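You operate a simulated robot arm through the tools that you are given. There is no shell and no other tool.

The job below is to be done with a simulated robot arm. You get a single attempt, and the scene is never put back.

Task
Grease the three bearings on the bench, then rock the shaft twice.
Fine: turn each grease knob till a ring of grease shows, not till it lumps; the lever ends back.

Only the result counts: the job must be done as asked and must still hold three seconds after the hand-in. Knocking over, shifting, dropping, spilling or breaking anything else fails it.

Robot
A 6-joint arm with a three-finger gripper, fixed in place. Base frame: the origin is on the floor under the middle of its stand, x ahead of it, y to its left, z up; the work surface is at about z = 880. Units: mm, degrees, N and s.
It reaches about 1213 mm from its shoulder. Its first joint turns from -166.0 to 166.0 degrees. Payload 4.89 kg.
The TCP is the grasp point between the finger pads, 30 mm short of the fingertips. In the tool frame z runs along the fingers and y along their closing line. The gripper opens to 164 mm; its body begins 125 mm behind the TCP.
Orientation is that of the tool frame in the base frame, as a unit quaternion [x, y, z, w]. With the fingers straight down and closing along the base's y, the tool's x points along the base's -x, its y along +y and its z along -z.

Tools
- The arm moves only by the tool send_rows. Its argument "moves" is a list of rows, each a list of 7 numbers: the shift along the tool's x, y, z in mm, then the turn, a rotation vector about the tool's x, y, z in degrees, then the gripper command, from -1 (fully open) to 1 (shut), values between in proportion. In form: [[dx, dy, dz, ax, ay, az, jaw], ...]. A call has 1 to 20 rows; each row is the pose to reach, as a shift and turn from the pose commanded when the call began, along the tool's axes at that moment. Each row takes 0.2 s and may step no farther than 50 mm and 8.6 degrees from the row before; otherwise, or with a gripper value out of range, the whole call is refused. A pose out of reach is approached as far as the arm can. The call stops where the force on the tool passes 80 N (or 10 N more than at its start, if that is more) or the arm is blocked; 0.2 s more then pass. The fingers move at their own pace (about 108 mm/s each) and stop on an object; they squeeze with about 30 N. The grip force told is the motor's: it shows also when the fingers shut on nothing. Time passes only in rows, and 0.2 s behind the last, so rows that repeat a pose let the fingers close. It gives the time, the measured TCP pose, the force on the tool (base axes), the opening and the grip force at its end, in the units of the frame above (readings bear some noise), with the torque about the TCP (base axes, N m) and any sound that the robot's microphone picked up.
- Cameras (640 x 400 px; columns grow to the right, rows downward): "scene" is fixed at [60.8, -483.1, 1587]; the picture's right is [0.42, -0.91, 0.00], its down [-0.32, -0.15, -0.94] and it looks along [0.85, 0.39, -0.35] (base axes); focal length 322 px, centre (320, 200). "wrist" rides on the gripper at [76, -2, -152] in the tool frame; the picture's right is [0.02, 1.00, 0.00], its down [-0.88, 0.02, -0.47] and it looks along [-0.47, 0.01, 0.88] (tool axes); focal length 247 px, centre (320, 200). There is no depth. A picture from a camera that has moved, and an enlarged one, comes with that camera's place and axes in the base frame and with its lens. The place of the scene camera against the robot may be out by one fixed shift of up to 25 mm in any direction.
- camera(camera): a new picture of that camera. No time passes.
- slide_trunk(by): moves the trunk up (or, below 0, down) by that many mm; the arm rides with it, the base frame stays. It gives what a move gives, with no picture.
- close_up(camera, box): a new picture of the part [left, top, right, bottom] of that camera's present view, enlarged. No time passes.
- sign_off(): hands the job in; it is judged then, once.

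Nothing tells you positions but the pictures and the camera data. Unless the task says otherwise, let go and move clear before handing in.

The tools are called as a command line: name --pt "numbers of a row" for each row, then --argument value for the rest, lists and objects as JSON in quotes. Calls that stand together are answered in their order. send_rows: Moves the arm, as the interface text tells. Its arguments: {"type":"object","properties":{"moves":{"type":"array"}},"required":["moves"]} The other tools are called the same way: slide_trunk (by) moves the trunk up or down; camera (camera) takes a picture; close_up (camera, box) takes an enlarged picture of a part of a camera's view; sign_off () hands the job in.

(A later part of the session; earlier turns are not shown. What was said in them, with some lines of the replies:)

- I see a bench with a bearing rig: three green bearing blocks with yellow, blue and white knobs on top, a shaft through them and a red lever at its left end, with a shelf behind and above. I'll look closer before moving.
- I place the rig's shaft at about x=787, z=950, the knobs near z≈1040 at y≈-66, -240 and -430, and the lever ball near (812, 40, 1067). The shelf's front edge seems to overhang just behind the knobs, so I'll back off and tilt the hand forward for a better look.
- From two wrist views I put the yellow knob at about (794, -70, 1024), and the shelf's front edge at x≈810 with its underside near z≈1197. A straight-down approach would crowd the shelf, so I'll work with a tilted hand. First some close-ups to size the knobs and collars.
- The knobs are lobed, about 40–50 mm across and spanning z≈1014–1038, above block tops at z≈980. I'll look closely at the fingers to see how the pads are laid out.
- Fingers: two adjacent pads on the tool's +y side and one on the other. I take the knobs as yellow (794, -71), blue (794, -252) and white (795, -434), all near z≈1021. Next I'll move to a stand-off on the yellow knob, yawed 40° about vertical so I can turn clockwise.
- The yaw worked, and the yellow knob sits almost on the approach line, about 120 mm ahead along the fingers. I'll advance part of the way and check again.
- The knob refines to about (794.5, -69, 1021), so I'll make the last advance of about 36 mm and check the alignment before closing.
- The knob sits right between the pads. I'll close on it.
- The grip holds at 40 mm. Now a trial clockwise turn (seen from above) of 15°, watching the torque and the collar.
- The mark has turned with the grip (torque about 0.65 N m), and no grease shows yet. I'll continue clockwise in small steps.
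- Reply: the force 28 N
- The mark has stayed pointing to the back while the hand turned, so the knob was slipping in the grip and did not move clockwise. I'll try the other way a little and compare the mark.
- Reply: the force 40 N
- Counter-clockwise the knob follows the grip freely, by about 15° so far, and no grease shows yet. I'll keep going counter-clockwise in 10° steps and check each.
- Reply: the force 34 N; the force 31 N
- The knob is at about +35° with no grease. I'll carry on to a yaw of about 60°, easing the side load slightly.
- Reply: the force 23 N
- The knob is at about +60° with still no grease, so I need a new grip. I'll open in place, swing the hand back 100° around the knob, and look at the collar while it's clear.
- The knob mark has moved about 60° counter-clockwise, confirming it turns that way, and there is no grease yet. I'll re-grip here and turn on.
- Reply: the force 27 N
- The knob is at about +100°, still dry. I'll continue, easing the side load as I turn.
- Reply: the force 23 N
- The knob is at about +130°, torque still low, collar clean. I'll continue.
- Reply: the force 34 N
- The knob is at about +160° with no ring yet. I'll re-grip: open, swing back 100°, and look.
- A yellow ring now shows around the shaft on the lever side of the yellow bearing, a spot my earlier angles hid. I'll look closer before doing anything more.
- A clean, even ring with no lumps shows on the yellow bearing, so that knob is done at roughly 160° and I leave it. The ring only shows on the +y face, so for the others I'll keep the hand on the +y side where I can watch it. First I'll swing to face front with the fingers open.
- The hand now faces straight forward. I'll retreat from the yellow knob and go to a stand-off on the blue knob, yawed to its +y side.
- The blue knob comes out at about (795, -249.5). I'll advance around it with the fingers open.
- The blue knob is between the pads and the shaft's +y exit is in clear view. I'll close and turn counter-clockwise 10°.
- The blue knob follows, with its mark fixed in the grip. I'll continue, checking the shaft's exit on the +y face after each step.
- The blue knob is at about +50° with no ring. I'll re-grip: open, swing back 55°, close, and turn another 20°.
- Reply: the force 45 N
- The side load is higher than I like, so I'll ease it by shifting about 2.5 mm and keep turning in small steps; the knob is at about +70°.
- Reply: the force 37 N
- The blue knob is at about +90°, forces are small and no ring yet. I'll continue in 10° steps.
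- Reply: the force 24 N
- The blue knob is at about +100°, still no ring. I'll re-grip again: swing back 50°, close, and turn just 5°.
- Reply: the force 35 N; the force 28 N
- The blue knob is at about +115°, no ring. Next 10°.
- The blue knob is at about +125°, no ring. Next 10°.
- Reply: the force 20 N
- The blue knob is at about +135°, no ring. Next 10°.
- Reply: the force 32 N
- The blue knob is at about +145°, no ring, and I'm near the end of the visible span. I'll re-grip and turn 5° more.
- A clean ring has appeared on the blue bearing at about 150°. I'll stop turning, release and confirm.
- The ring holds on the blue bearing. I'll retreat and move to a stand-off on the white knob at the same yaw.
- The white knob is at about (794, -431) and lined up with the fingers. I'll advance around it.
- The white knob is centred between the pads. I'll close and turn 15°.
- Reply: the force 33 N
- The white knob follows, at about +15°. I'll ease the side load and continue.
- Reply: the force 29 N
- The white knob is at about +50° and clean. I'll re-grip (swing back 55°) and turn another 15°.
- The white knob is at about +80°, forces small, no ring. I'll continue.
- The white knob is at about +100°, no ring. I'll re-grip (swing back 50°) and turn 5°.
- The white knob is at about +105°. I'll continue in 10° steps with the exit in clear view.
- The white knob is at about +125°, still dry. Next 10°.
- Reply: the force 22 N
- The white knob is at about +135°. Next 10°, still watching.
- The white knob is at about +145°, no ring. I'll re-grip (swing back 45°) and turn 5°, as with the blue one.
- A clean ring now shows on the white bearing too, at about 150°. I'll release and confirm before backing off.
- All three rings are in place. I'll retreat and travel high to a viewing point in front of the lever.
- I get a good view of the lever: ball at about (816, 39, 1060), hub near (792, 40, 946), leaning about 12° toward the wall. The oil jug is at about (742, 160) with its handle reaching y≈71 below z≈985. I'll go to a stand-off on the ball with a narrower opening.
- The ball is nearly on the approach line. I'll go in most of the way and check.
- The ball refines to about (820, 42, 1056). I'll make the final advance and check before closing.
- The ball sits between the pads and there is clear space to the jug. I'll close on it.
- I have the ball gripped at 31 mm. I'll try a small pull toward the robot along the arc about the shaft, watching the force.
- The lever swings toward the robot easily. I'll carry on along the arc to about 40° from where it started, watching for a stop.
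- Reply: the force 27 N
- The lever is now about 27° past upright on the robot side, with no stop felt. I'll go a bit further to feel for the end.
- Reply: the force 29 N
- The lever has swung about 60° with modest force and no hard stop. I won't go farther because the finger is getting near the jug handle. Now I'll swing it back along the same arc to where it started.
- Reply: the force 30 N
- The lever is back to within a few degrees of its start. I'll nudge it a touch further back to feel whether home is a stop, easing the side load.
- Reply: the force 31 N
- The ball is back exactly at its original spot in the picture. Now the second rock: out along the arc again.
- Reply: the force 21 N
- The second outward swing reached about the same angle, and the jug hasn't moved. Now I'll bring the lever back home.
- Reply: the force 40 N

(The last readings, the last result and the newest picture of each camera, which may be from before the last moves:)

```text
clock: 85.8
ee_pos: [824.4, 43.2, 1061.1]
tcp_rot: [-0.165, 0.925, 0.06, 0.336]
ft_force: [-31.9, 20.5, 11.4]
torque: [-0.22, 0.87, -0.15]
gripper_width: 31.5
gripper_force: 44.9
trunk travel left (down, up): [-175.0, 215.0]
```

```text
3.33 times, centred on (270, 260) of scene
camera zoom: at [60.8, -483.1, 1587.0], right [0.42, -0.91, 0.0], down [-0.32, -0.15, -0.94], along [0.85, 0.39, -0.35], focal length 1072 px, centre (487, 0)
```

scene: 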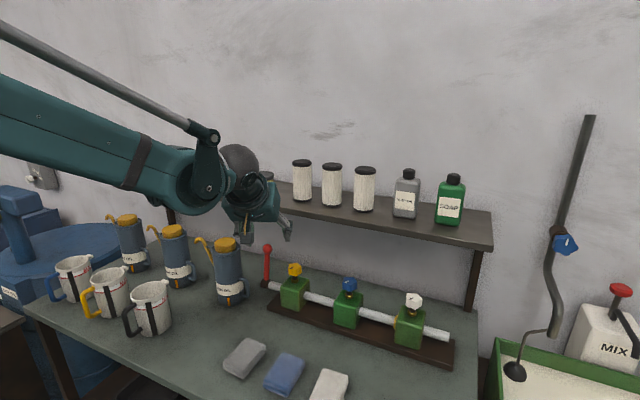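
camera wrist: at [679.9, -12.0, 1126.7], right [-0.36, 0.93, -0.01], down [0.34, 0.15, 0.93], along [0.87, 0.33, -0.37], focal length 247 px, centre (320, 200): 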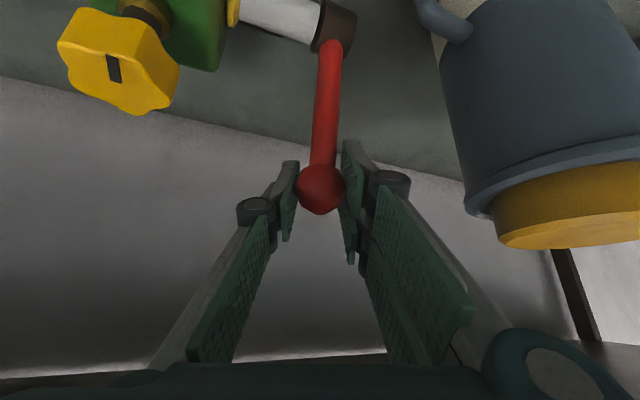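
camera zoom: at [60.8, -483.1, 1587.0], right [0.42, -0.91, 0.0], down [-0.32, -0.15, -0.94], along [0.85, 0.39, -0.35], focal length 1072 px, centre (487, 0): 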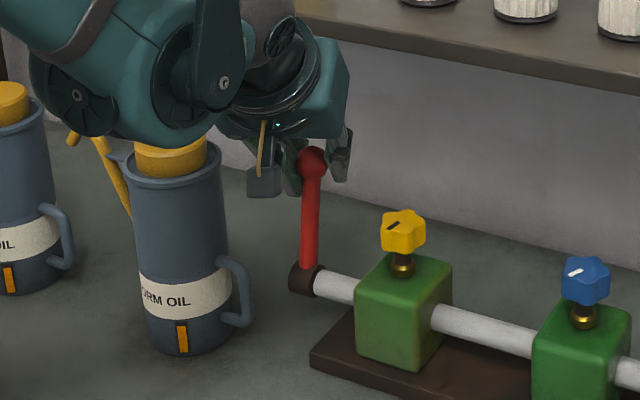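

The lever is home again: the ball matches its original place in the picture, and the push force suggests it rests on its back stop. I'll ease off, open, and back away along the approach line.

send_rows --pt "0.7 0.5 -0.9 0 0 0 1" --pt "0.7 0.5 -0.9 0 0 0 0.4" --pt "0.7 0.5 -0.9 0 0 0 0.22" --pt "0.7 0.5 -0.9 0 0 0 0.22"

camera --camera "wrist"

close_up --camera "scene" --box '[200, 200, 340, 320]'

```text
clock: 86.8
ee_pos: [826.8, 43.1, 1059.0]
tcp_rot: [-0.165, 0.925, 0.06, 0.337]
ft_force: [-0.1, 0.2, 0.2]
torque: [0.0, 0.0, 0.01]
gripper_width: 63.9
gripper_force: 0.1
trunk travel left (down, up): [-175.0, 215.0]
```

```text
taken
camera wrist: at [680.7, -12.5, 1125.7], right [-0.36, 0.93, -0.01], down [0.34, 0.15, 0.93], along [0.87, 0.33, -0.37], focal length 247 px, centre (320, 200)
```

wrist: 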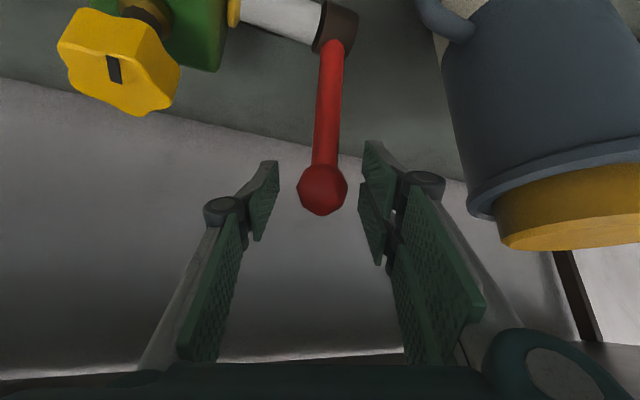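

```text
3.33 times, centred on (270, 260) of scene
camera zoom: at [60.8, -483.1, 1587.0], right [0.42, -0.91, 0.0], down [-0.32, -0.15, -0.94], along [0.85, 0.39, -0.35], focal length 1072 px, centre (487, 0)
```

zoom: 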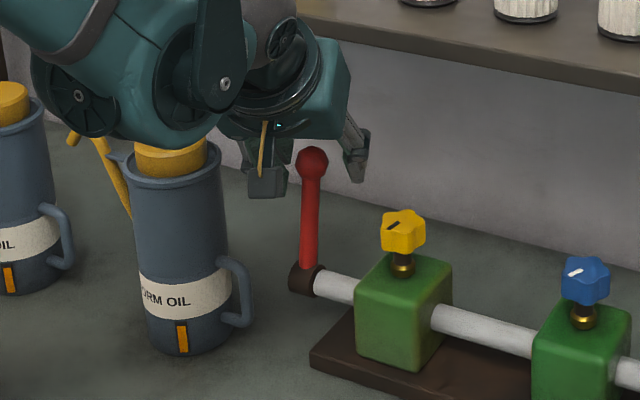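

The lever stays at home. I'll retreat and go to a vantage point on the +y side to check all three rings.

send_rows --pt "0 0 -24 0 0 0 0.22" --pt "0 0 -48 0 0 0 0.22" --pt "0 0 -72 0 0 0 0.22" --pt "0 0 -96 0 0 0 0.22" --pt "0 0 -120 0 0 0 0.22" --pt "5.2 6.2 -140 4.5 0 5.36 0.22" --pt "10.5 12.3 -160 9 0 10.7 0.22" --pt "15.7 18.5 -180 13.5 0 16.1 0.22" --pt "21 24.6 -200 18 0 21.4 0.22" --pt "26.2 30.8 -220 22.5 0 26.8 0.22"

camera --camera "wrist"

camera --camera "scene"

close_up --camera "wrist" --box '[0, 0, 400, 200]'

```text
clock: 89.0
ee_pos: [664.4, 14.7, 1211.1]
tcp_rot: [0.122, 0.931, -0.045, 0.341]
ft_force: [0.9, -0.1, 0.5]
torque: [-0.02, 0.03, 0.01]
gripper_width: 63.9
gripper_force: 0.1
trunk travel left (down, up): [-175.0, 215.0]
```

```text
taken
camera wrist: at [513.2, 53.5, 1277.6], right [0.24, 0.97, -0.01], down [0.36, -0.08, 0.93], along [0.9, -0.23, -0.37], focal length 247 px, centre (320, 200)
```

wrist: 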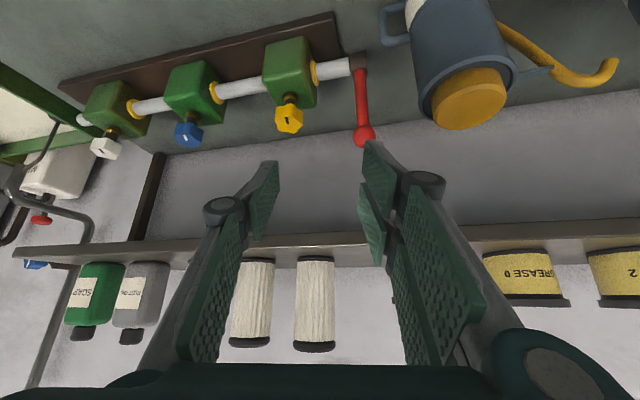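

```text
taken
```

scene: 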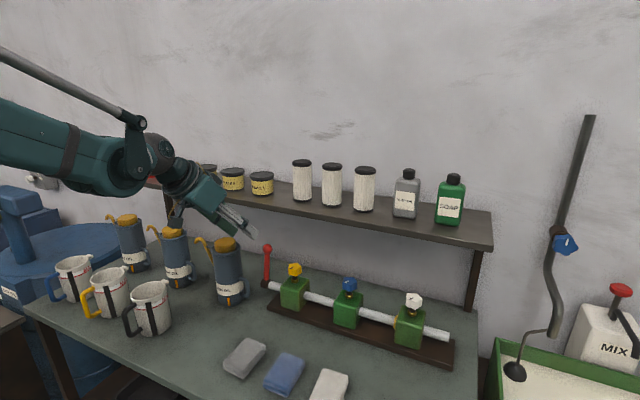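

```text
1.60 times, centred on (200, 100) of wrist
camera zoom: at [513.2, 53.5, 1277.6], right [0.24, 0.97, -0.01], down [0.36, -0.08, 0.93], along [0.9, -0.23, -0.37], focal length 395 px, centre (512, 360)
```

zoom: 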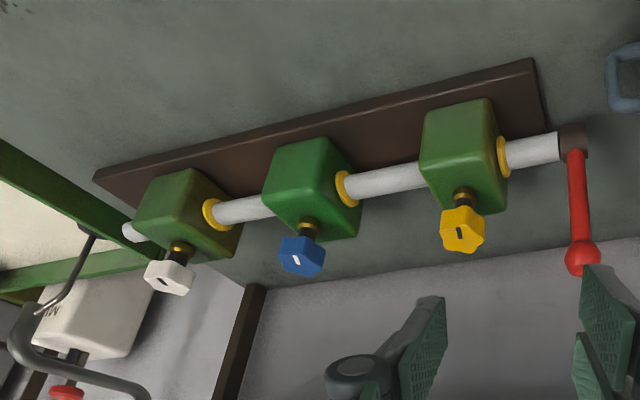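

All three bearings show clean rings. I'll compare the lever with its starting view.

close_up --camera "scene" --box '[240, 230, 480, 380]'

close_up --camera "wrist" --box '[240, 20, 400, 130]'

close_up --camera "wrist" --box '[60, 50, 260, 170]'

```text
2.67 times, centred on (360, 305) of scene
camera zoom: at [60.8, -483.1, 1587.0], right [0.42, -0.91, 0.0], down [-0.32, -0.15, -0.94], along [0.85, 0.39, -0.35], focal length 858 px, centre (213, -80)
```

zoom: 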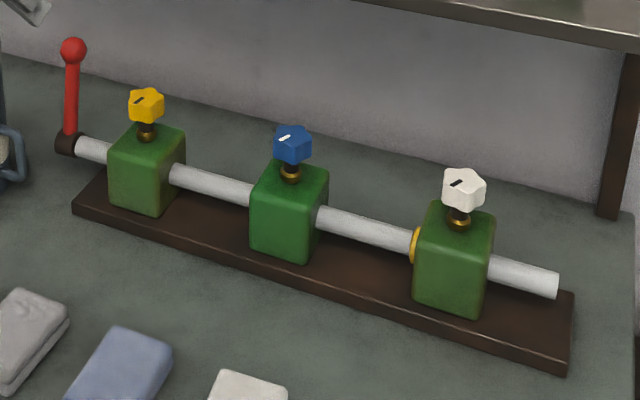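

```text
3.64 times, centred on (320, 75) of wrist
camera zoom: at [513.2, 53.5, 1277.6], right [0.24, 0.97, -0.01], down [0.36, -0.08, 0.93], along [0.9, -0.23, -0.37], focal length 898 px, centre (320, 654)
```

zoom: 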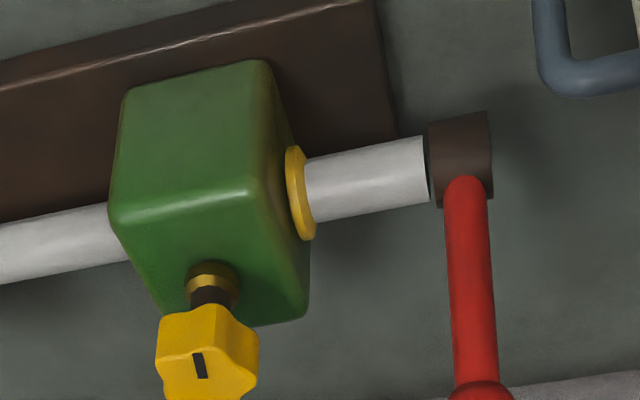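

```text
3.20 times, centred on (160, 110) of wrist
camera zoom: at [513.2, 53.5, 1277.6], right [0.24, 0.97, -0.01], down [0.36, -0.08, 0.93], along [0.9, -0.23, -0.37], focal length 790 px, centre (832, 488)
```

zoom: 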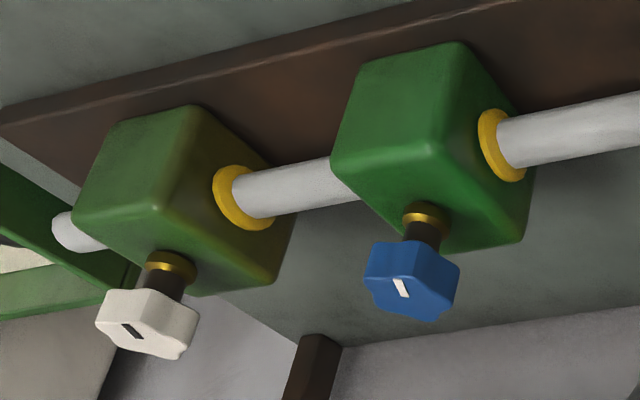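

sign_off

```text
The job is handed in.
```

All three bearings are greased, the shaft has been rocked twice, and the job is handed in. I don't have the verdict yet.

- **Grease:** the last pictures show a clean, even ring with no lumps on each bearing. The knobs only turn counter-clockwise. The blue and white rings appeared at about 150°. The yellow knob ended at about 160°; its ring was hidden from my cameras while I turned it, so I saw it only after the last turn.
- **Shaft:** I swung the lever out about 60° from its rest position and back, twice. I stopped there because the gripper was close to an oil jug's handle, so I never reached the far end of the lever's travel. If a rock means going all the way to that end, these two swings may not count.
- **Lever:** in the final picture it sits exactly where it started, leaning back toward the wall.
- **Surroundings:** I saw nothing else moved, and the arm was clear of the bench items when I handed in.
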